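You operate a simulated robot arm through the tools that you are given. There is no shell and no other tool. Be economical: measure what you need, move in short steps, check, and stop when the job is done.

The job below is to be done with a simulated robot arm. You get a single attempt, and the scene is never put back.

## Task
Put the green taped sheet on the top of the wooden table. Take the teal brake pad and leave it on the top of the drawer cabinet. Put the core marked "maple" from the top of the desk on the silver sheet and the core labelled "alder" on top of the blue roll there. Take the small blue can and put it in the clear bag. Put the short grey core on the top of the packing table away on the low shelf of the core bench. Open the grey drawer of the packing table, put the green bearing block in the inside of the grey drawer of the packing table and shut the drawer again. Fetch the grey brake pad and set it on the lower shelf of the set-up stand. Open the white door with the red handle, take the black-banded core and leave it on the shelf behind the white doors, then shut the door. The order is free. Set down upright: short grey core, grey brake pad.

It is judged by the outcome, as a careful person would: the job done as asked, and still so three seconds after it is handed in. It fails if anything else is knocked over, pushed out of place, dropped, spilled or broken. Flat cloth is picked up by pressing the open fingertips on it (5 to 10 N) and closing them slowly along it; thin cloth reads only 2 to 8 mm in the jaws.

## Robot
A 7-joint arm with a two-finger parallel gripper on a trunk, on a base that drives. Base frame: it is fixed to the floor where the robot stands at the start and does not move with it; the origin is under the middle of the robot, x ahead of it, y to its left, z up; the surface under the hand at the start is at about z = 768. Readings come in mm, rad, newtons and seconds.
With the tool pointing down near the work surface it reaches from about 520 to 960 mm from the robot's upright axis, wherever it stands. Its first joint turns from -2.897 to 2.897 rad. Places, roughly: black-banded core (9x9x20 cm) [-6100, -6500, 400]; blue roll (11x12x10 cm) [1000, -1200, 800]; clear bag (20x20x10 cm) [600, 5300, 800]; core [1000, -750, 1000]; green bearing block (5x5x4 cm) [-10400, 4000, 800]; green taped sheet (16x5x3 cm) [600, 100, 800]; grey brake pad [-9750, 4750, 500]; grey drawer of the packing table [-10100, 3300, 500]; inside of the grey drawer of the packing table [-10100, 3300, 500]; low shelf of the core bench [-7000, 3200, 400]; lower shelf of the set-up stand [-8500, 3200, 300]; shelf behind the white doors (80x22 cm) [-9220, -3380, 560]; short grey core (9x9x11 cm) [-10200, 3500, 900]; silver sheet (11x15x1 cm) [900, -600, 800]; small blue can (8x8x13 cm) [500, 5200, 900]; teal brake pad [750, 250, 750]; top of the drawer cabinet (53x16 cm) [1180, 2240, 940]; top of the wooden table [900, 2700, 800]; white door with the red handle [-9100, -3100, 500]. Payload 3.91 kg.
The TCP is the grasp point between the finger pads, 30 mm short of the fingertips. In the tool frame z runs along the fingers and y along their closing line. Largest opening 110 mm; finger width 20, thickness 10; the body of the gripper, 48 by 112 mm, starts 55 mm behind the TCP.
Orientation is that of the tool frame in the base frame, as a unit quaternion [w, x, y, z]. With the fingers straight down and closing along the base's y, the tool's x points along the base's -x, its y along +y and its z along -z.

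## Interface
- The arm moves only by the tool servo_tool. Its argument "plan" is a list of rows, each a list of 3 entries, a list of its own where there are three numbers: the shift along the tool's x, y, z in units of 40 mm (1.0 is 40 mm), then the turn, a rotation vector about the tool's x, y, z in units of 4 degrees (1.0 is 4 degrees), then the closure in counts, from 0 (fully open) to 255 (shut). In form: [[[tx, ty, tz], [ax, ay, az], jaw], ...]. A call has 1 to 8 rows; each row shifts and turns the commanded pose from where the row before left it, along the tool's axes as they then stand. A call with a number of a shift or a turn outside -1 to 1 is refused whole. A row lasts 0.2 s, in which the tool goes at most 50 mm and 0.15 rad; a call with a longer step from one row to the next is refused whole, and so is a gripper value outside its range. Where a pose cannot be reached the arm comes as near as it can. A force on the tool above 40 N (or 10 N above the force at the start of the call, whichever is more), or a blocked arm, ends the call early, and 0.2 s more pass. The fingers move at their own pace (about 72 mm/s each) and stop on an object; they squeeze with about 30 N. The grip force told is the motor's: it shows also when the fingers shut on nothing. Time passes only in rows, and 0.2 s behind the last, so rows that do not move let the fingers close. It gives the time, the measured TCP pose, the force on the tool (base axes), the opening and the grip force at its end, in the units of the frame above (readings bear some noise), with the torque about the TCP (base axes, N m) and any sound that the robot's microphone picked up.
- Cameras (640 x 400 px; columns grow to the right, rows downward): "scene" is now at [257.9, 7.3, 1321.1]; the picture's right is [-0.10, -1.00, 0.00], its down [-0.54, 0.05, -0.84] and it looks along [0.84, -0.08, -0.54] (base axes); focal length 272 px, centre (320, 200). "wrist" rides on the gripper at [72, 17, -103] in the tool frame; the picture's right is [-0.23, 0.97, 0.00], its down [-0.76, -0.18, -0.62] and it looks along [-0.61, -0.14, 0.78] (tool axes); focal length 222 px, centre (320, 200). There is no depth. A picture from a camera that has moved, and an enlarged one, comes with that camera's place and axes in the base frame and with its lens. The place of the scene camera against the robot may be out by one fixed shift of up to 25 mm in any direction.
- grab_frame(camera): a new picture of that camera. No time passes.
- raise_lower(by): slides the trunk up (or, below 0, down) by that many mm; the arm and the scene camera ride with it, the base frame stays. It gives what a move gives, with no picture.
- base_move(legs): drives the robot by 1 to 6 legs, each [ahead, left, turn to the left] in mm, mm and rad, along the robot's own axes; the way and the turn of a leg run together, so that a leg with both is an arc; at most 1500 mm and 3.142 rad a leg. The arm and the cameras ride along, it lands a little off, and it stops where it bumps. It gives what a move gives.
- aim_head(pan, tilt): turns the head with the scene camera to pan (to the left, within 1.501 rad either way) and tilt (down, from -0.506 to 1.204), counted from straight ahead of the robot. It gives what a move gives.
- close_up(camera, box): a new picture of the part [left, top, right, bottom] of that camera's present view, enlarged. No time passes.
- job_done(): hands the job in; it is judged then, once.

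Go step by step. Nothing tells you exact positions but the pictures and the camera data: compare them with the known pose of the tool, close in by small moves and look again before you grip or let go. The budget is 546 turns and 324 pictures, counting those below and the enlarged ones. Unless the task says otherwise, let go and move clear before handing in, and close with one line.

The tools are called after "Call:" by a JSON object that holds its "name" and its "arguments". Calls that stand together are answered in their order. servo_tool: Moves the arm, as the interface text tells. Its arguments: {"type":"object","properties":{"plan":{"type":"array","items":{"type":"array"}}},"required":["plan"]} The other tools are called the same way: raise_lower (by) slides the trunk up or down; base_move (legs) drives the base; aim_head (pan, tilt) turns the head that bears the scene camera; grab_frame (camera) takes a picture; close_up (camera, box) takes an enlarged picture of a part of a camera's view; job_done () hands the job in.

At the start:

```text
time_s: 0.0
position: [537.1, -25.9, 1149.1]
orientation: [0.0, 0.0, 1.0, 0.0]
wrist_force: [-0.5, 0.8, 0.7]
wrist_torque: [0.0, 0.01, -0.01]
width: 109.9
grip_force: 0.0
trunk travel left (down, up): [-500.0, 182.0]
robot x, y, heading: [-2.3, -0.8, 0.001]
head pan, tilt: [-0.098, 0.574]
```

scene: 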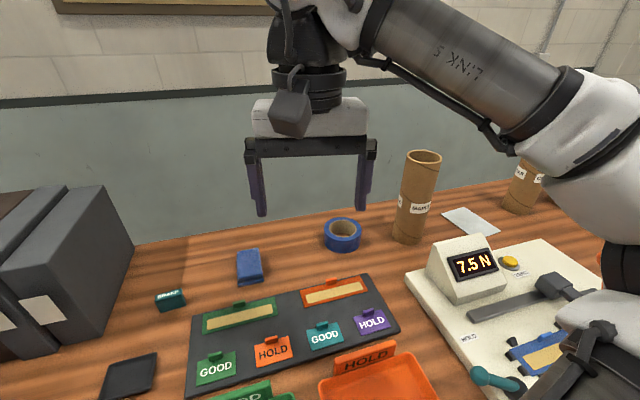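
wrist: 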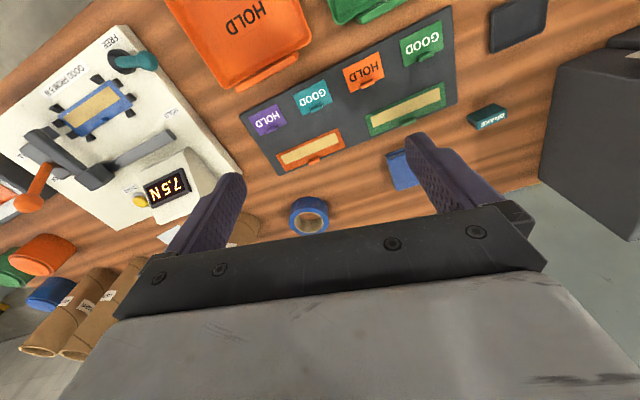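

I see the test bench with a board of cards and tools; the green taped sheet seems to be around (650,150) and the teal brake pad around (700,320). I'll take close-ups first.

Call:
{"name": "close_up", "arguments": {"camera": "scene", "box": [140, 230, 400, 400]}}

Call:
{"name": "close_up", "arguments": {"camera": "scene", "box": [380, 130, 640, 300]}}

Call:
{"name": "aim_head", "arguments": {"pan": -0.6, "tilt": 0.45}}

Call:
{"name": "grab_frame", "arguments": {"camera": "scene"}}

```text
2.35 times, centred on (270, 315) of scene
camera zoom: at [257.9, 7.3, 1321.1], right [-0.1, -1.0, 0.0], down [-0.54, 0.05, -0.84], along [0.84, -0.08, -0.54], focal length 641 px, centre (438, -71)
```

zoom: 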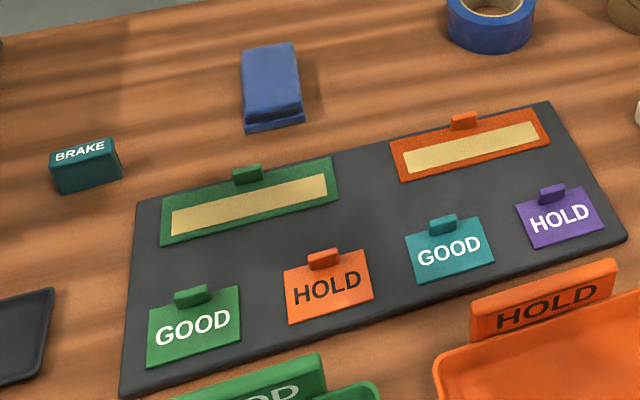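

```text
2.35 times, centred on (510, 215) of scene
camera zoom: at [257.9, 7.3, 1321.1], right [-0.1, -1.0, 0.0], down [-0.54, 0.05, -0.84], along [0.84, -0.08, -0.54], focal length 641 px, centre (-127, 165)
```

zoom: 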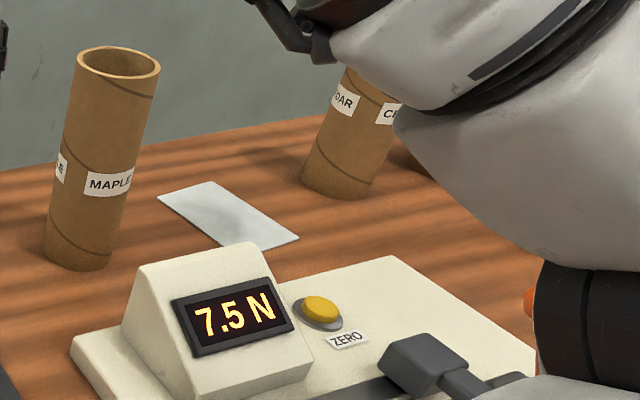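

```text
time_s: 0.9
position: [536.9, -24.7, 1150.1]
orientation: [0.0, 0.0, 1.0, 0.0]
wrist_force: [-0.6, 0.3, -0.7]
wrist_torque: [0.01, -0.02, 0.01]
width: 110.0
grip_force: 0.0
trunk travel left (down, up): [-500.0, 182.0]
robot x, y, heading: [0.8, -4.5, 0.003]
head pan, tilt: [-0.6, 0.45]
```

```text
319 pictures are left
camera scene: at [245.1, -35.8, 1332.2], right [-0.56, -0.83, 0.0], down [-0.36, 0.25, -0.9], along [0.74, -0.51, -0.44], focal length 272 px, centre (320, 200)
```

scene: 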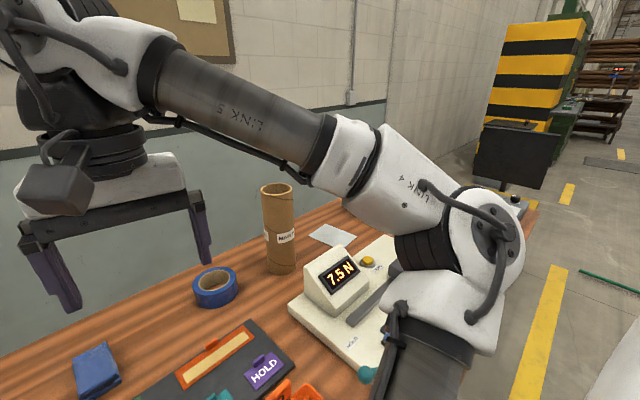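

The maple core stands near (866,-312), the silver sheet near (943,-570). I'll slide right along the desk to see the cores and blue roll there.

Call:
{"name": "base_move", "arguments": {"legs": [[0, -550, 0]]}}

Call:
{"name": "aim_head", "arguments": {"pan": -0.35, "tilt": 0.5}}

Call:
{"name": "grab_frame", "arguments": {"camera": "scene"}}

Call:
{"name": "grab_frame", "arguments": {"camera": "wrist"}}

```text
time_s: 5.7
position: [538.3, -580.2, 1149.0]
orientation: [0.0, -0.001, 1.0, 0.0]
wrist_force: [1.3, 0.0, 0.2]
wrist_torque: [-0.03, -0.01, 0.01]
width: 110.0
grip_force: 0.0
trunk travel left (down, up): [-500.0, 182.0]
robot x, y, heading: [0.7, -552.0, 0.0]
head pan, tilt: [-0.6, 0.45]
```

```text
time_s: 6.5
position: [537.0, -579.4, 1148.8]
orientation: [-0.001, 0.0, 1.0, 0.0]
wrist_force: [-1.5, 0.9, -0.5]
wrist_torque: [0.02, 0.02, -0.03]
width: 110.1
grip_force: 0.1
trunk travel left (down, up): [-500.0, 182.0]
robot x, y, heading: [1.5, -548.2, -0.006]
head pan, tilt: [-0.351, 0.499]
```

```text
318 pictures are left
camera scene: at [254.6, -568.5, 1327.8], right [-0.34, -0.94, 0.0], down [-0.45, 0.16, -0.88], along [0.82, -0.3, -0.48], focal length 272 px, centre (320, 200)
```

scene: 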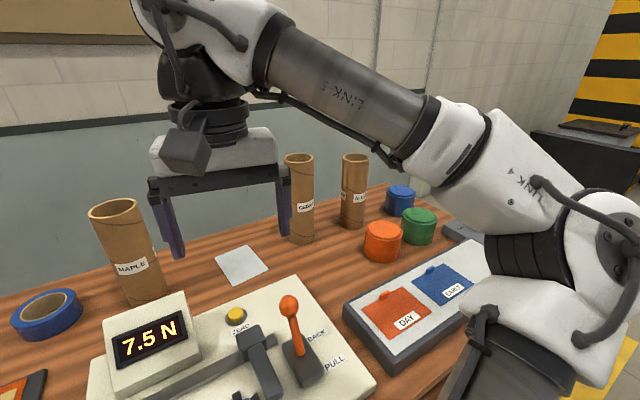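

```text
317 pictures are left
camera wrist: at [464.6, -562.4, 1251.7], right [0.23, 0.97, 0.0], down [0.76, -0.18, 0.62], along [0.61, -0.14, -0.78], focal length 222 px, centre (320, 200)
```

wrist: 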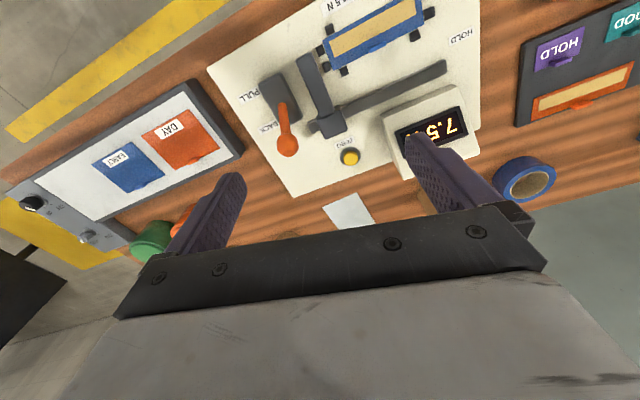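

Three tall cores and a blue, an orange and a green roll are here. I'll zoom to read labels.

Call:
{"name": "close_up", "arguments": {"camera": "scene", "box": [260, 140, 460, 270]}}

Call:
{"name": "close_up", "arguments": {"camera": "scene", "box": [60, 180, 300, 330]}}

```text
3.08 times, centred on (360, 205) of scene
camera zoom: at [254.6, -568.5, 1327.8], right [-0.34, -0.94, 0.0], down [-0.45, 0.16, -0.88], along [0.82, -0.3, -0.48], focal length 838 px, centre (197, 185)
```

zoom: 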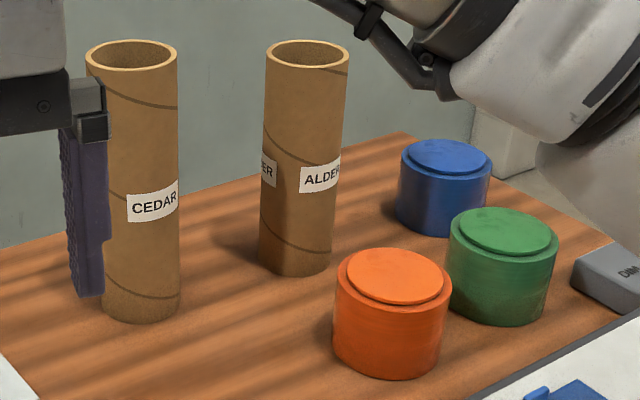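

```text
2.67 times, centred on (180, 255) of scene
camera zoom: at [254.6, -568.5, 1327.8], right [-0.34, -0.94, 0.0], down [-0.45, 0.16, -0.88], along [0.82, -0.3, -0.48], focal length 726 px, centre (693, 53)
```

zoom: 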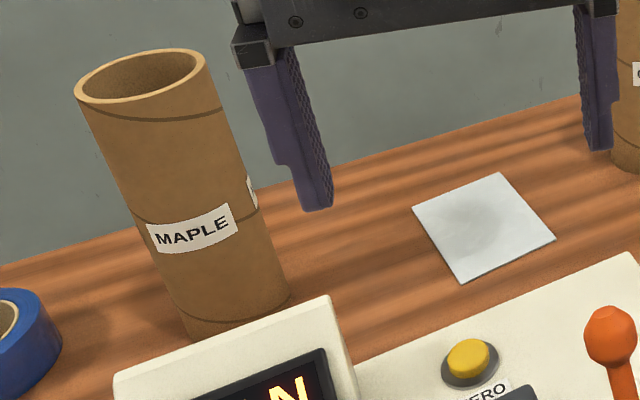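

Labels are clear: maple at about (850,-338), cedar in the middle, alder near (970,-970). The scene camera seems ~20 mm off to the right, so I'll move over the maple core and check with the wrist camera.

Call:
{"name": "servo_tool", "arguments": {"plan": [[[-0.96, 0.75, 0], [0, 0, 0], 0], [[-0.96, 0.75, 0], [0, 0, 0], 0], [[-0.96, 0.75, 0], [0, 0, 0], 0], [[-0.96, 0.75, 0], [0, 0, 0], 0], [[-0.96, 0.75, 0], [0, 0, 0], 0], [[-0.96, 0.75, 0], [0, 0, 0], 0], [[-0.96, 0.75, 0], [0, 0, 0], 0], [[-0.96, 0.75, 0], [0, 0, 0], 0]]}}

Call:
{"name": "grab_frame", "arguments": {"camera": "wrist"}}

```text
time_s: 8.3
position: [835.8, -352.9, 1135.8]
orientation: [0.0, -0.001, 1.0, 0.001]
wrist_force: [0.1, 0.2, -0.1]
wrist_torque: [0.0, 0.03, -0.02]
width: 109.9
grip_force: 0.1
out of reach, approached as far as the arm can: row 8
trunk travel left (down, up): [-500.0, 182.0]
robot x, y, heading: [-2.9, -549.3, 0.004]
head pan, tilt: [-0.351, 0.499]
```

```text
314 pictures are left
camera wrist: at [763.0, -337.4, 1239.1], right [0.22, 0.97, 0.0], down [0.76, -0.18, 0.62], along [0.61, -0.14, -0.78], focal length 222 px, centre (320, 200)
```

wrist: 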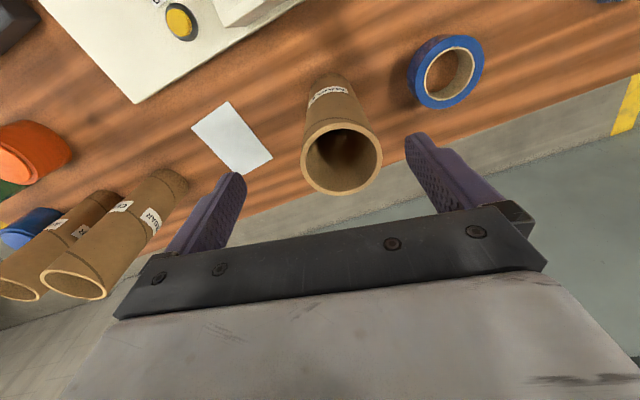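

The maple rim centre works out near (884,-335) with the top at about 1015 and a 89 mm diameter. The arm is at its reach limit at this height, so I'll raise the trunk and check floor clearance to the desk.

Call:
{"name": "raise_lower", "arguments": {"by": 150}}

Call:
{"name": "aim_head", "arguments": {"pan": 0.5, "tilt": 1.2}}

Call:
{"name": "grab_frame", "arguments": {"camera": "scene"}}

```text
time_s: 10.0
position: [834.8, -355.6, 1286.7]
orientation: [0.0, 0.0, 1.0, 0.001]
wrist_force: [-0.4, 0.0, 0.0]
wrist_torque: [0.0, -0.01, 0.0]
width: 109.7
grip_force: 0.0
trunk travel left (down, up): [-650.0, 32.0]
robot x, y, heading: [0.2, -553.0, -0.003]
head pan, tilt: [-0.351, 0.499]
```

```text
time_s: 11.2
position: [835.3, -353.7, 1286.6]
orientation: [-0.001, 0.0, 1.0, 0.0]
wrist_force: [0.7, 1.0, 0.4]
wrist_torque: [0.0, -0.01, 0.0]
width: 109.9
grip_force: 0.1
trunk travel left (down, up): [-650.0, 32.0]
robot x, y, heading: [-0.1, -548.7, 0.002]
head pan, tilt: [0.499, 1.201]
```

```text
313 pictures are left
camera scene: at [218.3, -510.4, 1424.1], right [0.48, -0.88, 0.0], down [-0.82, -0.45, -0.36], along [0.32, 0.17, -0.93], focal length 272 px, centre (320, 200)
```

scene: 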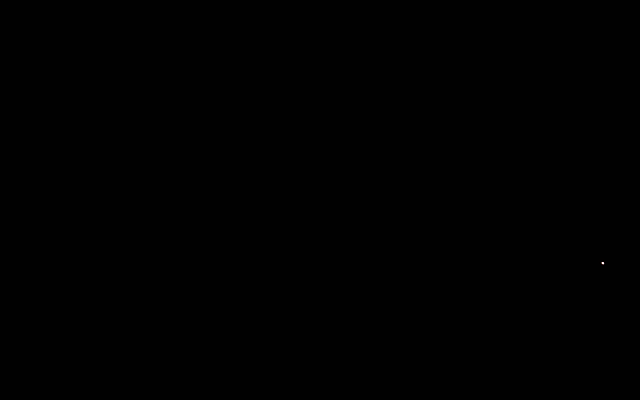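

The camera looks into the robot's own body there. I'll restore the head and shift the base 100 mm left and 40 mm forward.

Call:
{"name": "base_move", "arguments": {"legs": [[40, 100, 0]]}}

Call:
{"name": "aim_head", "arguments": {"pan": -0.3, "tilt": 0.6}}

Call:
{"name": "servo_tool", "arguments": {"plan": [[[-0.2, -0.7, 0.9], [0, 0, 0], 0], [[0, -0.7, 0.9], [0, 0, 0], 0], [[0, -0.6, 0.9], [0, 0, 0], 0], [[0, 0, 1], [0, 0, 0], 0]]}}

Call:
{"name": "grab_frame", "arguments": {"camera": "wrist"}}

Call:
{"name": "grab_frame", "arguments": {"camera": "scene"}}

```text
time_s: 12.6
position: [875.7, -254.0, 1286.2]
orientation: [0.0, 0.0, 1.0, 0.0]
wrist_force: [0.4, 0.3, -0.1]
wrist_torque: [-0.04, 0.0, -0.01]
width: 109.8
grip_force: 0.2
trunk travel left (down, up): [-650.0, 32.0]
robot x, y, heading: [38.5, -453.9, 0.001]
head pan, tilt: [0.499, 1.201]
```

```text
time_s: 13.8
position: [874.5, -255.7, 1286.1]
orientation: [0.0, 0.0, 1.0, 0.001]
wrist_force: [-0.4, -0.3, 0.9]
wrist_torque: [0.01, 0.0, 0.04]
width: 109.9
grip_force: 0.0
trunk travel left (down, up): [-650.0, 32.0]
robot x, y, heading: [39.1, -457.9, -0.001]
head pan, tilt: [-0.3, 0.6]
```

```text
time_s: 14.8
position: [883.2, -335.8, 1137.9]
orientation: [0.0, 0.0, 1.0, -0.001]
wrist_force: [0.2, 0.2, 0.6]
wrist_torque: [-0.02, 0.03, 0.01]
width: 109.6
grip_force: 0.1
trunk travel left (down, up): [-650.0, 32.0]
robot x, y, heading: [45.0, -459.1, 0.001]
head pan, tilt: [-0.3, 0.6]
```

```text
312 pictures are left
camera wrist: at [811.4, -318.8, 1241.1], right [0.23, 0.97, 0.0], down [0.76, -0.18, 0.62], along [0.61, -0.14, -0.78], focal length 222 px, centre (320, 200)
```

wrist: 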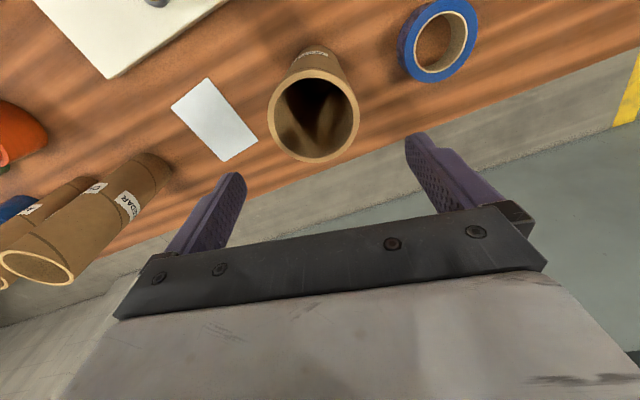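

```text
311 pictures are left
camera scene: at [293.8, -464.3, 1468.6], right [-0.3, -0.96, 0.0], down [-0.54, 0.17, -0.82], along [0.79, -0.24, -0.57], focal length 272 px, centre (320, 200)
```

scene: 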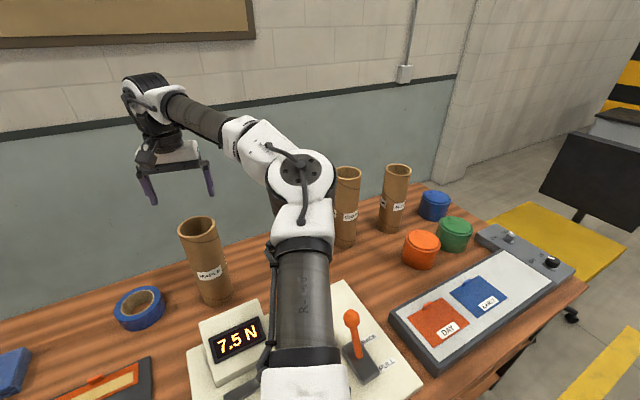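

The rim centre is measured at (879,-341), top near 1022. I'll centre on it and descend so the fingers straddle the tube.

Call:
{"name": "servo_tool", "arguments": {"plan": [[[0.1, -0.13, 0.5], [0, 0, 0], 0], [[0, 0, 0.8], [0, 0, 0], 0], [[0, 0, 0.7], [0, 0, 0], 0]]}}

Call:
{"name": "grab_frame", "arguments": {"camera": "wrist"}}

```text
time_s: 15.6
position: [879.9, -340.9, 1057.9]
orientation: [0.001, 0.0, 1.0, 0.0]
wrist_force: [-0.2, -0.5, 1.0]
wrist_torque: [0.02, 0.04, -0.01]
width: 110.0
grip_force: 0.1
trunk travel left (down, up): [-650.0, 32.0]
robot x, y, heading: [41.3, -452.4, 0.0]
head pan, tilt: [-0.3, 0.6]
```

```text
310 pictures are left
camera wrist: at [807.5, -324.3, 1161.3], right [0.23, 0.97, 0.0], down [0.76, -0.18, 0.62], along [0.61, -0.14, -0.78], focal length 222 px, centre (320, 200)
```

wrist: 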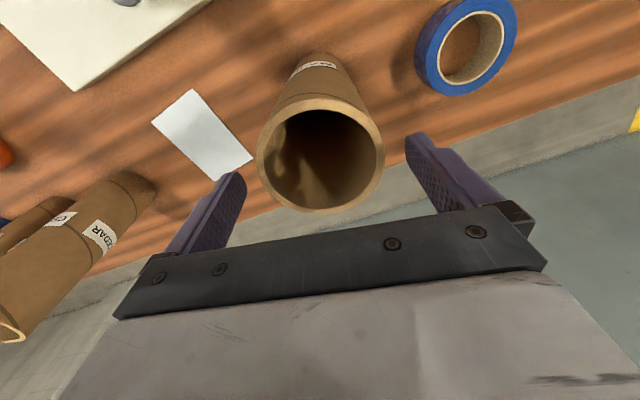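

Consistent: rim centre (878,-340). I descend to grip and close.

Call:
{"name": "servo_tool", "arguments": {"plan": [[[0, 0, 0.7], [0, 0, 0], 0], [[0, 0, 0.7], [0, 0, 0], 0], [[0, 0, 0.45], [0, 0, 0], 0], [[0, 0, 0], [0, 0, 0], 120], [[0, 0, 0], [0, 0, 0], 160], [[0, 0, 0], [0, 0, 0], 160]]}}

```text
time_s: 17.0
position: [879.4, -341.6, 983.5]
orientation: [0.0, 0.0, 1.0, 0.0]
wrist_force: [-0.7, -0.7, 0.6]
wrist_torque: [-0.07, -0.07, -0.02]
width: 86.1
grip_force: 29.5
trunk travel left (down, up): [-650.0, 32.0]
robot x, y, heading: [35.7, -453.1, -0.002]
head pan, tilt: [-0.3, 0.6]
```

Gripped at 86 mm. Now lift and carry toward the silver sheet at (918,-570).

Call:
{"name": "servo_tool", "arguments": {"plan": [[[0, 0, -0.5], [0, 0, 0], 160], [[0, 0, -0.9], [0, 0, 0], 160], [[0, 0, -0.9], [0, 0, 0], 160], [[0, -0.8, -0.5], [0, 0, 0], 160], [[-0.15, -0.9, 0], [0, 0, 0], 160], [[-0.2, -0.9, 0], [0, 0, 0], 160], [[-0.2, -0.9, 0], [0, 0, 0], 160], [[-0.2, -0.9, 0], [0, 0, 0], 160]]}}

Call:
{"name": "servo_tool", "arguments": {"plan": [[[-0.2, -0.9, 0], [0, 0, 0], 160], [[0, -0.42, 0], [0, 0, 0], 160], [[0, 0, 0], [0, 0, 0], 160]]}}

Call:
{"name": "grab_frame", "arguments": {"camera": "wrist"}}

Call:
{"name": "grab_frame", "arguments": {"camera": "scene"}}

```text
time_s: 18.8
position: [909.5, -518.9, 1096.1]
orientation: [0.0, 0.0, 1.0, 0.001]
wrist_force: [0.7, 0.1, -3.7]
wrist_torque: [-0.02, 0.02, 0.01]
width: 85.7
grip_force: 29.5
trunk travel left (down, up): [-650.0, 32.0]
robot x, y, heading: [40.1, -450.4, 0.002]
head pan, tilt: [-0.3, 0.6]
```

```text
time_s: 19.6
position: [917.7, -570.9, 1096.6]
orientation: [0.001, 0.0, 1.0, 0.0]
wrist_force: [0.4, -0.2, -3.3]
wrist_torque: [0.01, 0.0, -0.02]
width: 85.8
grip_force: 29.7
trunk travel left (down, up): [-650.0, 32.0]
robot x, y, heading: [41.7, -454.6, -0.001]
head pan, tilt: [-0.3, 0.6]
```

```text
309 pictures are left
camera wrist: at [844.9, -553.6, 1199.0], right [0.23, 0.97, 0.0], down [0.76, -0.18, 0.62], along [0.61, -0.14, -0.78], focal length 222 px, centre (320, 200)
```

wrist: 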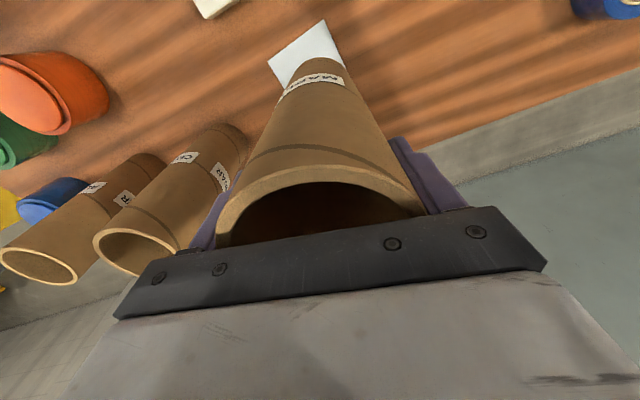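

```text
308 pictures are left
camera scene: at [293.8, -464.6, 1468.6], right [-0.3, -0.96, 0.0], down [-0.54, 0.17, -0.82], along [0.79, -0.24, -0.57], focal length 272 px, centre (320, 200)
```

scene: 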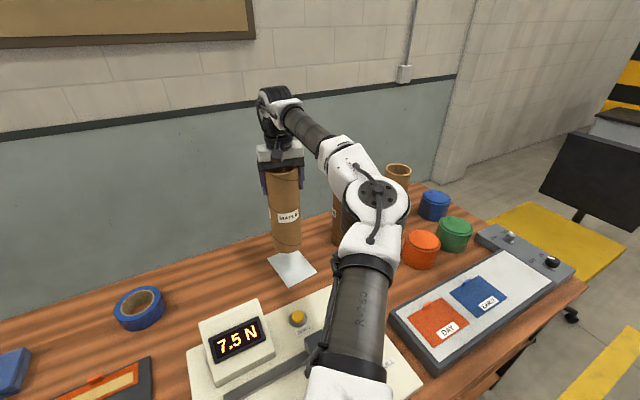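

The sheet's corners average to (927,-570). I'll shift 9 mm outwards and lower gently.

Call:
{"name": "servo_tool", "arguments": {"plan": [[[-0.22, 0, 0], [0, 0, 0], 160], [[0, 0, 0.8], [0, 0, 0], 160], [[0, 0, 0.8], [0, 0, 0], 160], [[0, 0, 0.6], [0, 0, 0], 160], [[0, 0, 0.2], [0, 0, 0], 160], [[0, 0, 0.1], [0, 0, 0], 160]]}}

Call:
{"name": "servo_tool", "arguments": {"plan": [[[0, 0, 0.08], [0, 0, 0], 160], [[0, 0, 0], [0, 0, 0], 160]]}}

```text
time_s: 21.0
position: [925.8, -570.3, 995.8]
orientation: [0.0, -0.001, 1.0, 0.0]
wrist_force: [0.0, 0.5, -3.5]
wrist_torque: [-0.03, 0.03, -0.02]
width: 85.7
grip_force: 30.1
trunk travel left (down, up): [-650.0, 32.0]
robot x, y, heading: [39.4, -455.1, -0.003]
head pan, tilt: [-0.3, 0.6]
```

```text
time_s: 21.6
position: [925.5, -569.6, 992.8]
orientation: [0.0, 0.0, 1.0, 0.0]
wrist_force: [0.7, 0.5, -2.3]
wrist_torque: [-0.04, -0.01, 0.03]
width: 85.8
grip_force: 29.9
trunk travel left (down, up): [-650.0, 32.0]
robot x, y, heading: [35.8, -449.8, 0.003]
head pan, tilt: [-0.3, 0.6]
```

Call:
{"name": "servo_tool", "arguments": {"plan": [[[0, 0, 0.08], [0, 0, 0], 160], [[0, 0, 0.05], [0, 0, 0], 160], [[0, 0, 0], [0, 0, 0], 160]]}}

```text
time_s: 22.4
position: [926.0, -569.7, 988.0]
orientation: [0.001, 0.0, 1.0, 0.001]
wrist_force: [-0.7, 0.4, -2.4]
wrist_torque: [-0.02, 0.02, 0.01]
width: 85.8
grip_force: 29.7
trunk travel left (down, up): [-650.0, 32.0]
robot x, y, heading: [40.3, -453.7, -0.001]
head pan, tilt: [-0.3, 0.6]
```

The core still hangs free; lowering in 2 mm steps.

Call:
{"name": "servo_tool", "arguments": {"plan": [[[0, 0, 0.05], [0, 0, 0], 160], [[0, 0, 0.05], [0, 0, 0], 160], [[0, 0, 0], [0, 0, 0], 160]]}}

```text
time_s: 23.2
position: [926.3, -569.2, 986.5]
orientation: [0.002, 0.0, 1.0, 0.0]
wrist_force: [0.3, -0.4, 15.5]
wrist_torque: [-0.14, 0.46, 0.0]
width: 85.7
grip_force: 30.3
trunk travel left (down, up): [-650.0, 32.0]
robot x, y, heading: [42.0, -452.1, -0.001]
head pan, tilt: [-0.3, 0.6]
```

Contact. Release and rise clear, then look.

Call:
{"name": "servo_tool", "arguments": {"plan": [[[0, 0, -0.04], [0, 0, 0], 160], [[0, 0, 0], [0, 0, 0], 80], [[0, 0, 0], [0, 0, 0], 0], [[0, 0, 0], [0, 0, 0], 0], [[0, 0, -0.5], [0, 0, 0], 0], [[0, 0, -0.9], [0, 0, 0], 0], [[0, 0, -1], [0, 0, 0], 0], [[0, 0, -1], [0, 0, 0], 0]]}}

Call:
{"name": "grab_frame", "arguments": {"camera": "wrist"}}

```text
time_s: 25.0
position: [926.7, -568.1, 1122.4]
orientation: [0.0, 0.0, 1.0, 0.0]
wrist_force: [-0.4, 0.8, 0.3]
wrist_torque: [-0.02, -0.02, 0.03]
width: 110.0
grip_force: 0.1
trunk travel left (down, up): [-650.0, 32.0]
robot x, y, heading: [38.3, -454.9, 0.001]
head pan, tilt: [-0.3, 0.6]
```

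```text
307 pictures are left
camera wrist: at [853.3, -552.2, 1225.4], right [0.23, 0.97, 0.0], down [0.76, -0.18, 0.62], along [0.61, -0.14, -0.78], focal length 222 px, centre (320, 200)
```

wrist: 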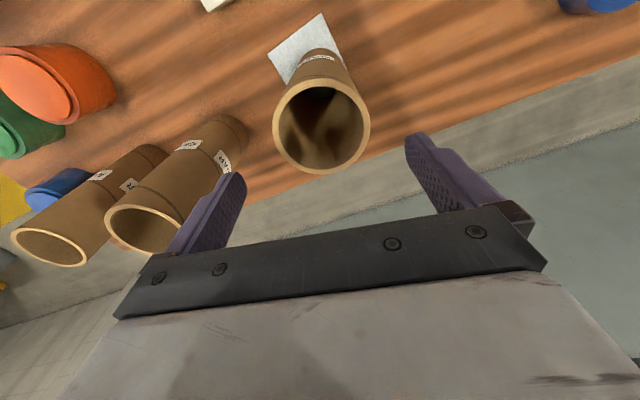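

The maple core stands on the sheet. Alder is around (1005,-977); I'll slide the base right 450 mm.

Call:
{"name": "base_move", "arguments": {"legs": [[0, -450, 0]]}}

Call:
{"name": "grab_frame", "arguments": {"camera": "wrist"}}

Call:
{"name": "aim_head", "arguments": {"pan": -0.9, "tilt": 1.0}}

Call:
{"name": "grab_frame", "arguments": {"camera": "scene"}}

```text
time_s: 29.0
position: [926.3, -1021.0, 1122.1]
orientation: [0.0, -0.002, 1.0, 0.0]
wrist_force: [0.0, -0.2, -0.6]
wrist_torque: [-0.03, 0.0, -0.01]
width: 109.7
grip_force: 0.0
trunk travel left (down, up): [-650.0, 32.0]
robot x, y, heading: [38.8, -904.0, 0.006]
head pan, tilt: [-0.3, 0.6]
```

```text
306 pictures are left
camera wrist: at [854.0, -1003.8, 1224.4], right [0.23, 0.97, 0.0], down [0.76, -0.18, 0.62], along [0.61, -0.14, -0.78], focal length 222 px, centre (320, 200)
```

wrist: 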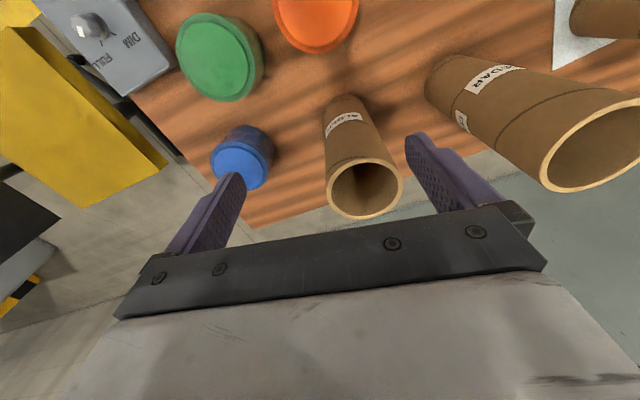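

```text
time_s: 30.0
position: [926.5, -1020.8, 1121.5]
orientation: [0.0, -0.001, 1.0, 0.0]
wrist_force: [-0.6, -0.1, -0.3]
wrist_torque: [-0.01, -0.01, -0.01]
width: 110.0
grip_force: 0.1
trunk travel left (down, up): [-650.0, 32.0]
robot x, y, heading: [40.5, -906.8, 0.006]
head pan, tilt: [-0.901, 1.0]
```

```text
305 pictures are left
camera scene: at [252.4, -945.1, 1436.7], right [-0.78, -0.62, 0.0], down [-0.52, 0.66, -0.54], along [0.34, -0.42, -0.84], focal length 272 px, centre (320, 200)
```

scene: 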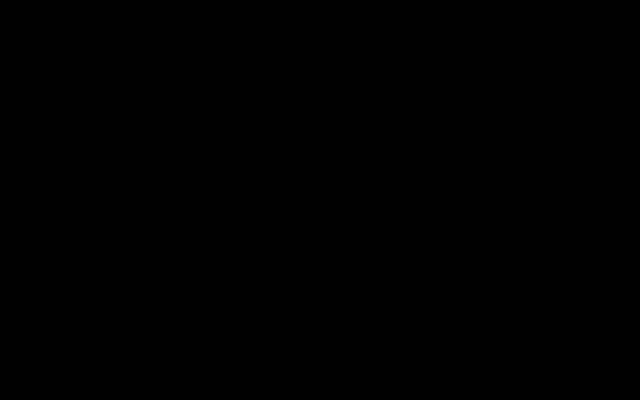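

Alder rim is about (1010,-986), the blue roll about (1025,-1192). I must get a little nearer; I'll move right, then forward cautiously, with the trunk fully up.

Call:
{"name": "base_move", "arguments": {"legs": [[0, -170, 0], [50, 0, 0]]}}

Call:
{"name": "raise_lower", "arguments": {"by": 32}}

Call:
{"name": "aim_head", "arguments": {"pan": -0.2, "tilt": 0.6}}

Call:
{"name": "grab_frame", "arguments": {"camera": "scene"}}

```text
time_s: 32.5
position: [977.4, -1191.7, 1120.0]
orientation: [-0.001, -0.001, 1.0, 0.0]
wrist_force: [-0.7, 0.1, -0.9]
wrist_torque: [-0.01, 0.04, -0.01]
width: 110.1
grip_force: 0.1
trunk travel left (down, up): [-650.0, 32.0]
robot x, y, heading: [86.4, -1078.1, 0.001]
head pan, tilt: [-0.901, 1.0]
```

```text
time_s: 33.3
position: [975.2, -1192.1, 1152.9]
orientation: [0.0, -0.001, 1.0, 0.0]
wrist_force: [-0.8, -0.5, -0.2]
wrist_torque: [-0.02, 0.01, 0.02]
width: 110.0
grip_force: 0.0
trunk travel left (down, up): [-682.0, 0.0]
robot x, y, heading: [88.2, -1077.2, 0.001]
head pan, tilt: [-0.901, 1.0]
```

```text
time_s: 34.3
position: [975.1, -1190.4, 1154.1]
orientation: [0.0, -0.001, 1.0, 0.0]
wrist_force: [0.8, -1.0, -0.1]
wrist_torque: [0.02, 0.0, -0.03]
width: 109.9
grip_force: 0.1
trunk travel left (down, up): [-682.0, 0.0]
robot x, y, heading: [88.3, -1077.0, 0.001]
head pan, tilt: [-0.201, 0.6]
```

```text
304 pictures are left
camera scene: at [345.1, -1078.7, 1500.6], right [-0.2, -0.98, 0.0], down [-0.55, 0.11, -0.82], along [0.81, -0.16, -0.57], focal length 272 px, centre (320, 200)
```

scene: 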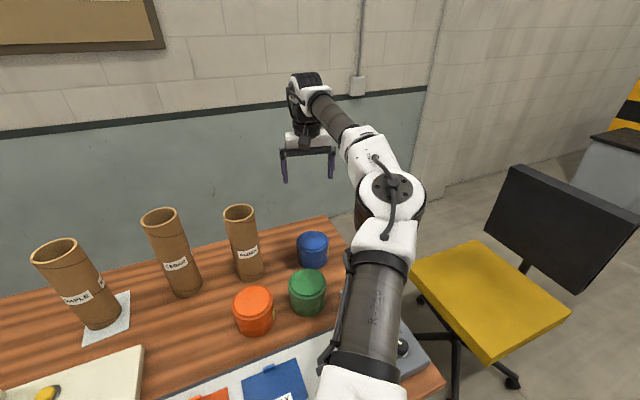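

No bump. I'll move the tool over alder at (1009,-986).

Call:
{"name": "servo_tool", "arguments": {"plan": [[[-0.1, 1, 0.2], [0, 0, 0], 0], [[-0.2, 1, 0.2], [0, 0, 0], 0], [[-0.2, 1, 0.2], [0, 0, 0], 0], [[-0.2, 1, 0.1], [0, 0, 0], 0], [[-0.15, 1, 0], [0, 0, 0], 0], [[0, 0.12, 0], [0, 0, 0], 0]]}}

Call:
{"name": "grab_frame", "arguments": {"camera": "wrist"}}

```text
time_s: 35.7
position: [1011.1, -987.3, 1125.9]
orientation: [0.0, 0.001, 1.0, 0.0]
wrist_force: [0.0, 0.7, 0.3]
wrist_torque: [0.02, 0.0, -0.01]
width: 109.9
grip_force: 0.0
trunk travel left (down, up): [-682.0, 0.0]
robot x, y, heading: [89.7, -1081.3, -0.0]
head pan, tilt: [-0.201, 0.6]
```

```text
303 pictures are left
camera wrist: at [937.6, -970.4, 1229.2], right [0.23, 0.97, 0.0], down [0.76, -0.18, 0.62], along [0.61, -0.14, -0.78], focal length 222 px, centre (320, 200)
```

wrist: 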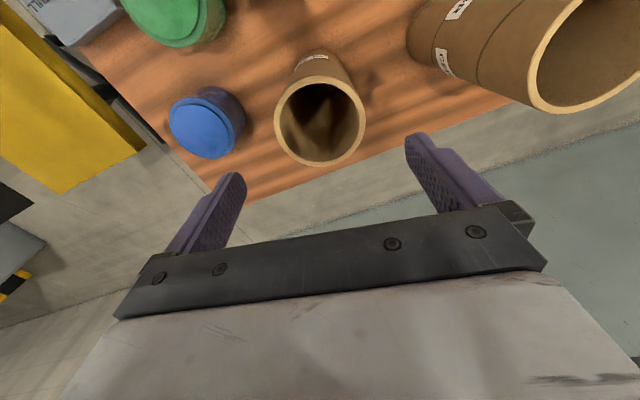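

TCP is centred on the alder rim. Descend, grip, lift.

Call:
{"name": "servo_tool", "arguments": {"plan": [[[0, 0, 0.8], [0, 0, 0], 0], [[0, 0, 0.9], [0, 0, 0], 0], [[0, 0, 0.9], [0, 0, 0], 0], [[0, 0, 0.9], [0, 0, 0], 0], [[0, 0, 0.1], [0, 0, 0], 0], [[0, 0, 0], [0, 0, 0], 120], [[0, 0, 0], [0, 0, 0], 160], [[0, 0, 0], [0, 0, 0], 160]]}}

```text
time_s: 37.5
position: [1009.6, -986.4, 980.8]
orientation: [0.0, -0.001, 1.0, 0.0]
wrist_force: [0.9, -1.0, -1.0]
wrist_torque: [-0.2, -0.09, -0.06]
width: 85.6
grip_force: 30.3
trunk travel left (down, up): [-682.0, 0.0]
robot x, y, heading: [88.8, -1074.5, -0.001]
head pan, tilt: [-0.201, 0.6]
```

Gripped. Lift, then shift the base a bit right and forward to bring the blue roll within reach.

Call:
{"name": "servo_tool", "arguments": {"plan": [[[0, 0, -0.5], [0, 0, 0], 160], [[0, 0, -0.9], [0, 0, 0], 160], [[0, 0, -0.9], [0, 0, 0], 160], [[0, 0, -0.9], [0, 0, 0], 160], [[0, 0, -0.5], [0, 0, 0], 160]]}}

Call:
{"name": "base_move", "arguments": {"legs": [[20, -110, 0]]}}

```text
time_s: 38.7
position: [1008.9, -986.3, 1129.8]
orientation: [0.0, -0.001, 1.0, -0.001]
wrist_force: [-0.1, 0.0, -2.7]
wrist_torque: [0.01, 0.01, 0.0]
width: 85.7
grip_force: 29.7
trunk travel left (down, up): [-682.0, 0.0]
robot x, y, heading: [91.7, -1075.1, -0.001]
head pan, tilt: [-0.201, 0.6]
```

```text
time_s: 40.2
position: [1028.7, -1096.0, 1130.4]
orientation: [0.0, -0.001, 1.0, 0.0]
wrist_force: [0.4, 1.2, -2.7]
wrist_torque: [0.01, 0.01, 0.02]
width: 85.7
grip_force: 29.9
trunk travel left (down, up): [-682.0, 0.0]
robot x, y, heading: [112.7, -1190.8, -0.0]
head pan, tilt: [-0.201, 0.6]
```

Call:
{"name": "servo_tool", "arguments": {"plan": [[[0, -0.8, 0], [0, 0, 0], 160], [[0, -0.8, 0], [0, 0, 0], 160], [[0, -0.75, 0], [0, 0, 0], 160], [[0, 0, 0], [0, 0, 0], 160]]}}

Call:
{"name": "grab_frame", "arguments": {"camera": "wrist"}}

Call:
{"name": "grab_frame", "arguments": {"camera": "scene"}}

```text
time_s: 41.2
position: [1029.6, -1188.4, 1129.7]
orientation: [0.0, -0.002, 1.0, 0.0]
wrist_force: [0.3, -0.1, -3.1]
wrist_torque: [0.0, 0.01, 0.0]
width: 85.6
grip_force: 29.8
trunk travel left (down, up): [-682.0, 0.0]
robot x, y, heading: [111.6, -1187.0, -0.002]
head pan, tilt: [-0.201, 0.6]
```

```text
302 pictures are left
camera wrist: at [956.9, -1172.2, 1231.4], right [0.22, 0.97, 0.0], down [0.76, -0.18, 0.62], along [0.61, -0.14, -0.78], focal length 222 px, centre (320, 200)
```

wrist: 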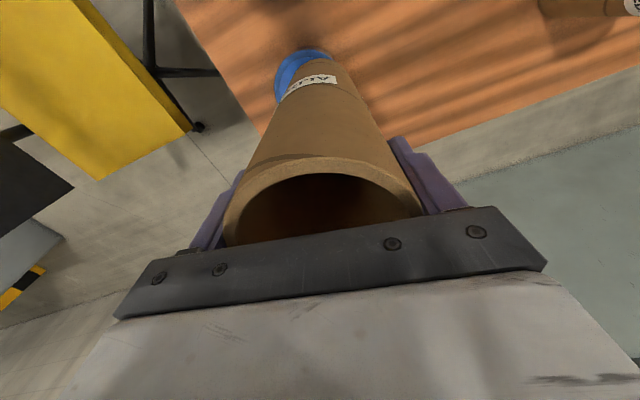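

```text
301 pictures are left
camera scene: at [365.6, -1188.0, 1500.6], right [-0.2, -0.98, 0.0], down [-0.55, 0.11, -0.82], along [0.81, -0.16, -0.57], focal length 272 px, centre (320, 200)
```

scene: 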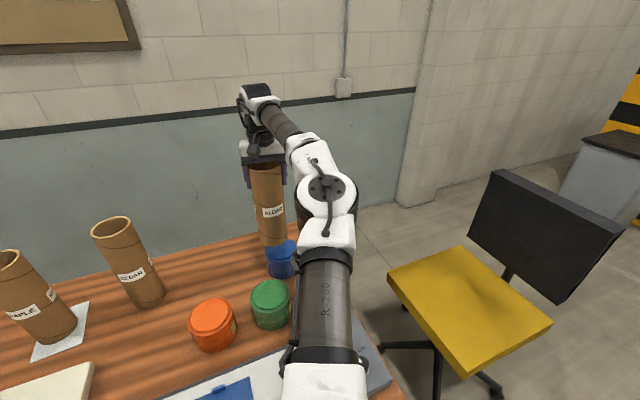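

Call:
{"name": "close_up", "arguments": {"camera": "wrist", "box": [230, 30, 390, 130]}}

Call:
{"name": "close_up", "arguments": {"camera": "scene", "box": [220, 140, 340, 340]}}

```text
4.00 times, centred on (310, 80) of wrist
camera zoom: at [956.9, -1172.2, 1231.4], right [0.22, 0.97, 0.0], down [0.76, -0.18, 0.62], along [0.61, -0.14, -0.78], focal length 888 px, centre (360, 680)
```

zoom: 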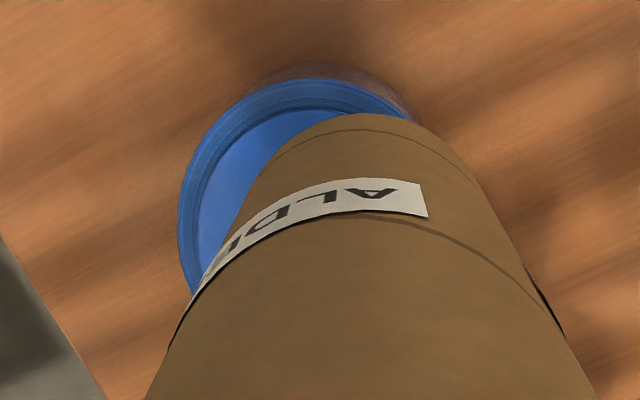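

```text
2.00 times, centred on (280, 240) of scene
camera zoom: at [365.6, -1188.0, 1500.6], right [-0.2, -0.98, 0.0], down [-0.55, 0.11, -0.82], along [0.81, -0.16, -0.57], focal length 545 px, centre (400, 120)
```

zoom: 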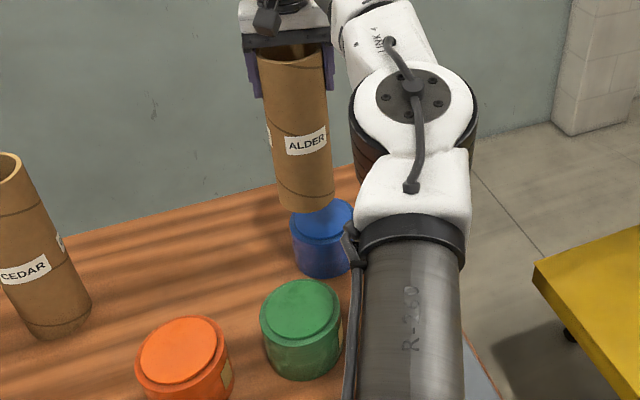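

The tube is off the roll's centre; a circle fit gives the roll at about (1038,-1203). I'll shift and recheck.

Call:
{"name": "servo_tool", "arguments": {"plan": [[[-0.22, -0.36, 0.4], [0, 0, 0], 160], [[0, 0, 0.3], [0, 0, 0], 160], [[0, 0, 0], [0, 0, 0], 160]]}}

Call:
{"name": "close_up", "arguments": {"camera": "wrist", "box": [230, 30, 390, 130]}}

Call:
{"name": "close_up", "arguments": {"camera": "scene", "box": [220, 140, 340, 340]}}

```text
time_s: 42.0
position: [1036.9, -1203.8, 1101.6]
orientation: [-0.001, 0.0, 1.0, 0.0]
wrist_force: [-0.5, -0.7, -3.6]
wrist_torque: [0.01, -0.02, 0.0]
width: 85.7
grip_force: 30.3
trunk travel left (down, up): [-682.0, 0.0]
robot x, y, heading: [110.6, -1184.1, 0.002]
head pan, tilt: [-0.201, 0.6]
```

```text
4.00 times, centred on (310, 80) of wrist
camera zoom: at [965.7, -1187.0, 1203.5], right [0.23, 0.97, 0.0], down [0.76, -0.18, 0.62], along [0.61, -0.14, -0.78], focal length 888 px, centre (360, 680)
```

zoom: 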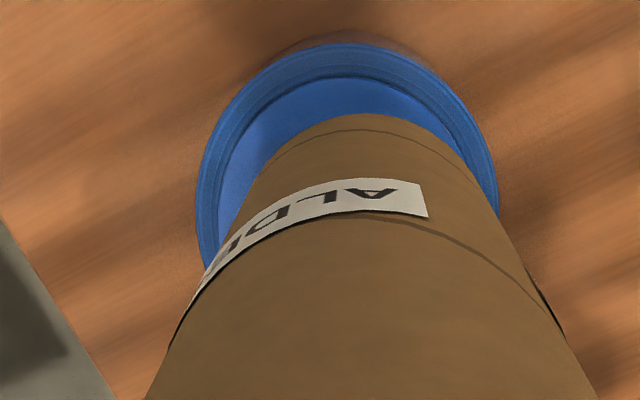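

```text
2.00 times, centred on (280, 240) of scene
camera zoom: at [365.7, -1188.4, 1500.6], right [-0.2, -0.98, 0.0], down [-0.55, 0.11, -0.82], along [0.81, -0.16, -0.57], focal length 545 px, centre (400, 120)
```

zoom: 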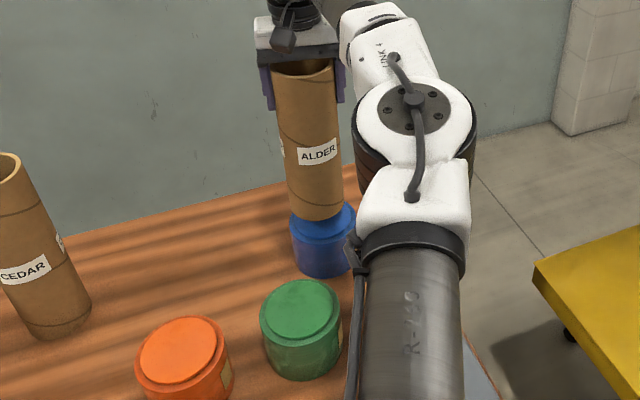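

Now the tube is centred on the roll within a few mm. Lower gently.

Call:
{"name": "servo_tool", "arguments": {"plan": [[[0.05, -0.04, 0.2], [0, 0, 0], 160], [[0, 0, 0.1], [0, 0, 0], 160], [[0, 0, 0.1], [0, 0, 0], 160], [[0, 0, 0], [0, 0, 0], 160]]}}

```text
time_s: 43.0
position: [1037.4, -1205.7, 1084.9]
orientation: [0.0, 0.0, 1.0, 0.0]
wrist_force: [0.2, -0.2, -3.5]
wrist_torque: [0.01, -0.02, -0.03]
width: 85.5
grip_force: 30.4
trunk travel left (down, up): [-682.0, 0.0]
robot x, y, heading: [107.7, -1187.0, 0.003]
head pan, tilt: [-0.201, 0.6]
```

Call:
{"name": "servo_tool", "arguments": {"plan": [[[0, 0, 0.06], [0, 0, 0], 160], [[0, 0, 0.06], [0, 0, 0], 160], [[0, 0, 0], [0, 0, 0], 160]]}}

Call:
{"name": "servo_tool", "arguments": {"plan": [[[0, 0, 0.05], [0, 0, 0], 160], [[0, 0, 0], [0, 0, 0], 160]]}}

```text
time_s: 43.9
position: [1035.0, -1205.7, 1080.3]
orientation: [0.0, -0.001, 1.0, 0.0]
wrist_force: [-0.4, 0.6, -3.6]
wrist_torque: [0.01, 0.01, 0.0]
width: 85.5
grip_force: 30.5
trunk travel left (down, up): [-682.0, 0.0]
robot x, y, heading: [108.2, -1186.1, 0.005]
head pan, tilt: [-0.201, 0.6]
```

```text
time_s: 44.5
position: [1034.9, -1205.1, 1078.3]
orientation: [0.0, 0.0, 1.0, 0.0]
wrist_force: [0.5, -0.6, -3.0]
wrist_torque: [0.02, 0.0, -0.01]
width: 85.6
grip_force: 30.2
trunk travel left (down, up): [-682.0, 0.0]
robot x, y, heading: [107.9, -1189.9, 0.001]
head pan, tilt: [-0.201, 0.6]
```

Call:
{"name": "servo_tool", "arguments": {"plan": [[[0, 0, 0.05], [0, 0, 0], 160], [[0, 0, 0.05], [0, 0, 0], 160], [[0, 0, 0], [0, 0, 0], 160]]}}

Call:
{"name": "close_up", "arguments": {"camera": "scene", "box": [220, 140, 340, 340]}}

```text
time_s: 45.2
position: [1036.0, -1205.0, 1073.6]
orientation: [0.0, -0.001, 1.0, 0.001]
wrist_force: [0.0, -0.1, -2.6]
wrist_torque: [-0.03, -0.01, 0.0]
width: 85.7
grip_force: 30.1
trunk travel left (down, up): [-682.0, 0.0]
robot x, y, heading: [109.1, -1187.9, -0.002]
head pan, tilt: [-0.201, 0.6]
```

```text
2.00 times, centred on (280, 240) of scene
camera zoom: at [365.6, -1188.5, 1500.6], right [-0.2, -0.98, 0.0], down [-0.55, 0.11, -0.82], along [0.81, -0.16, -0.57], focal length 545 px, centre (400, 120)
```

zoom: 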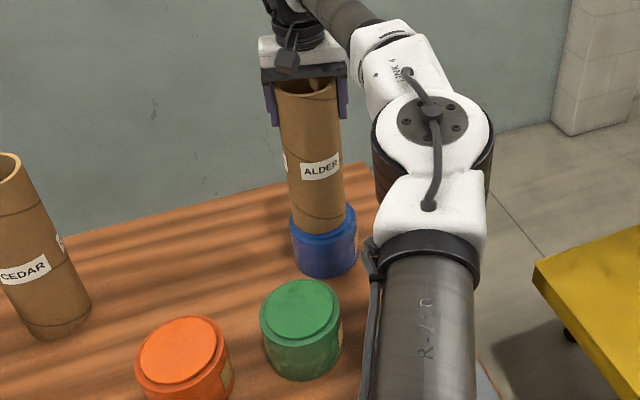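

Call:
{"name": "servo_tool", "arguments": {"plan": [[[0, 0, 0.05], [0, 0, 0], 160], [[0, 0, 0.05], [0, 0, 0], 160], [[0, 0, 0], [0, 0, 0], 160]]}}

```text
time_s: 46.0
position: [1035.1, -1205.8, 1072.7]
orientation: [0.002, -0.001, 1.0, 0.0]
wrist_force: [1.6, 1.0, 9.1]
wrist_torque: [-0.09, 0.22, 0.0]
width: 85.8
grip_force: 30.2
trunk travel left (down, up): [-682.0, 0.0]
robot x, y, heading: [108.4, -1189.7, -0.0]
head pan, tilt: [-0.201, 0.6]
```

Contact with the roll. Release and lift clear.

Call:
{"name": "servo_tool", "arguments": {"plan": [[[0, 0, -0.03], [0, 0, 0], 160], [[0, 0, 0], [0, 0, 0], 80], [[0, 0, 0], [0, 0, 0], 0], [[0, 0, 0], [0, 0, 0], 0], [[0, 0, -0.5], [0, 0, 0], 0], [[0, 0, -0.9], [0, 0, 0], 0], [[0, 0, -1], [0, 0, 0], 0], [[0.5, 0, -0.8], [0, 0, 0], 0]]}}

Call:
{"name": "grab_frame", "arguments": {"camera": "scene"}}

```text
time_s: 47.9
position: [1016.7, -1205.5, 1201.0]
orientation: [0.0, -0.001, 1.0, 0.001]
wrist_force: [-0.3, 0.3, 0.3]
wrist_torque: [0.03, -0.02, 0.0]
width: 109.9
grip_force: 0.0
trunk travel left (down, up): [-682.0, 0.0]
robot x, y, heading: [107.9, -1186.8, -0.001]
head pan, tilt: [-0.201, 0.6]
```

```text
295 pictures are left
camera scene: at [364.2, -1189.4, 1500.9], right [-0.2, -0.98, 0.0], down [-0.55, 0.11, -0.83], along [0.81, -0.16, -0.56], focal length 272 px, centre (320, 200)
```

scene: 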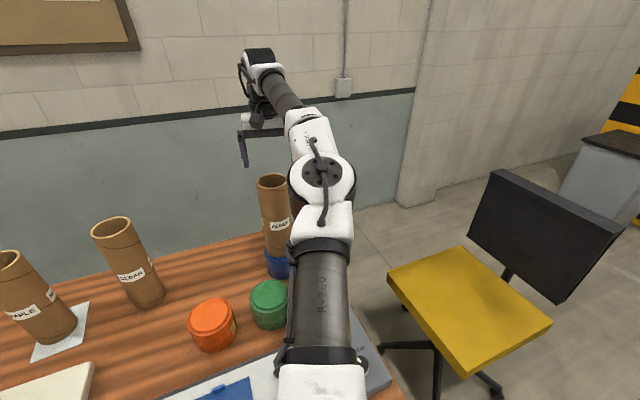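

Both cores are placed and upright. Now retract the arm and drive back left toward the green taped sheet.

Call:
{"name": "servo_tool", "arguments": {"plan": [[[1, 0, -0.3], [0, 0, 0], 0], [[1, 0, 0], [0, 0, 0], 0], [[1, 0, 0], [0, 0, 0], 0], [[1, 0, 0], [0, 0, 0], 0], [[1, 0, 0], [0, 0, 0], 0], [[1, 0, 0], [0, 0, 0], 0], [[1, 0, 0], [0, 0, 0], 0]]}}

Call:
{"name": "base_move", "arguments": {"legs": [[-130, 0, 0], [0, 1290, 0]]}}

Call:
{"name": "aim_head", "arguments": {"pan": 0.3, "tilt": 0.6}}

Call:
{"name": "raise_lower", "arguments": {"by": -182}}

Call:
{"name": "grab_frame", "arguments": {"camera": "scene"}}

Call:
{"name": "grab_frame", "arguments": {"camera": "wrist"}}

```text
time_s: 49.5
position: [733.4, -1207.0, 1212.0]
orientation: [-0.001, -0.001, 1.0, 0.0]
wrist_force: [-0.4, 0.1, 0.3]
wrist_torque: [-0.02, 0.0, -0.02]
width: 109.9
grip_force: 0.0
trunk travel left (down, up): [-682.0, 0.0]
robot x, y, heading: [108.1, -1186.8, -0.002]
head pan, tilt: [-0.201, 0.6]
```

```text
time_s: 59.8
position: [594.3, 38.0, 1211.2]
orientation: [0.0, -0.001, 1.0, 0.0]
wrist_force: [-0.3, -0.8, 0.5]
wrist_torque: [-0.01, -0.02, 0.0]
width: 110.0
grip_force: 0.1
trunk travel left (down, up): [-682.0, 0.0]
robot x, y, heading: [-30.4, 56.9, 0.001]
head pan, tilt: [-0.201, 0.6]
stopped in leg 2: the robot was blocked; the commanded pose is now the measured one
```

```text
time_s: 60.7
position: [594.7, 39.4, 1212.5]
orientation: [0.0, -0.001, 1.0, 0.001]
wrist_force: [-0.3, 0.4, 0.2]
wrist_torque: [0.04, -0.01, 0.0]
width: 110.2
grip_force: 0.0
trunk travel left (down, up): [-682.0, 0.0]
robot x, y, heading: [-33.1, 60.0, 0.007]
head pan, tilt: [0.3, 0.6]
```

```text
time_s: 62.8
position: [594.1, 38.5, 1030.6]
orientation: [0.0, -0.002, 1.0, 0.0]
wrist_force: [0.7, -0.7, 0.8]
wrist_torque: [0.04, -0.03, 0.01]
width: 110.3
grip_force: 0.0
trunk travel left (down, up): [-500.0, 182.0]
robot x, y, heading: [-29.1, 56.8, 0.008]
head pan, tilt: [0.3, 0.6]
```

```text
294 pictures are left
camera scene: at [222.5, 100.1, 1318.8], right [0.3, -0.95, 0.0], down [-0.54, -0.17, -0.83], along [0.79, 0.25, -0.56], focal length 272 px, centre (320, 200)
```

scene: 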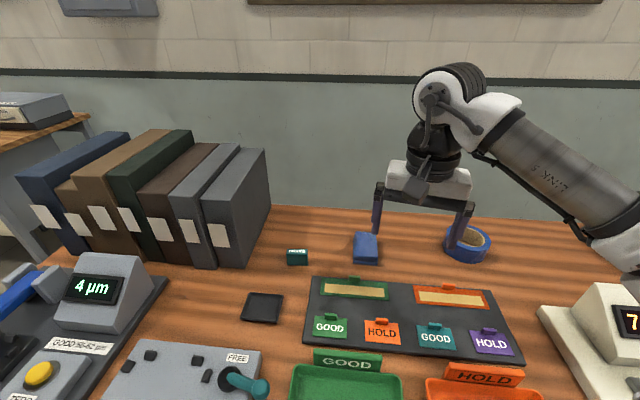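

```text
293 pictures are left
camera wrist: at [522.0, 55.9, 1132.3], right [0.22, 0.97, 0.0], down [0.76, -0.18, 0.62], along [0.61, -0.14, -0.78], focal length 222 px, centre (320, 200)
```

wrist: 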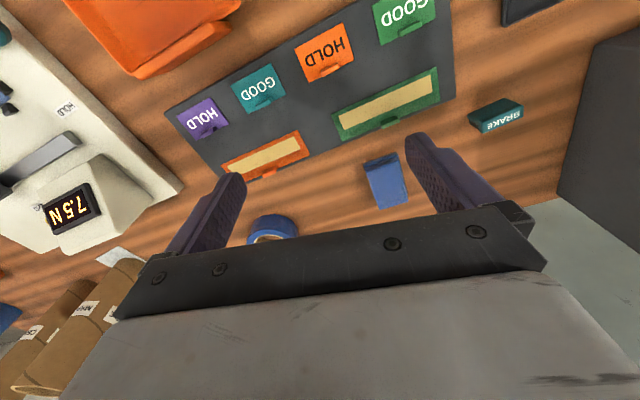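

The drive was blocked at y≈57 by something on the left. I'll look there.

Call:
{"name": "aim_head", "arguments": {"pan": 1.4, "tilt": 0.5}}

Call:
{"name": "grab_frame", "arguments": {"camera": "scene"}}

```text
time_s: 64.1
position: [594.8, 39.8, 1030.7]
orientation: [0.001, -0.002, 1.0, 0.0]
wrist_force: [-0.4, 0.8, -0.5]
wrist_torque: [-0.02, 0.01, -0.02]
width: 110.1
grip_force: 0.1
trunk travel left (down, up): [-500.0, 182.0]
robot x, y, heading: [-29.7, 58.1, 0.003]
head pan, tilt: [1.4, 0.499]
```

```text
292 pictures are left
camera scene: at [153.5, 163.4, 1327.8], right [0.99, -0.17, 0.0], down [-0.08, -0.47, -0.88], along [0.15, 0.87, -0.48], focal length 272 px, centre (320, 200)
```

scene: 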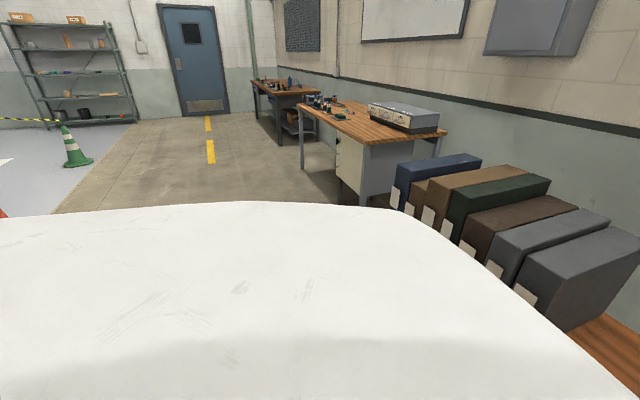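

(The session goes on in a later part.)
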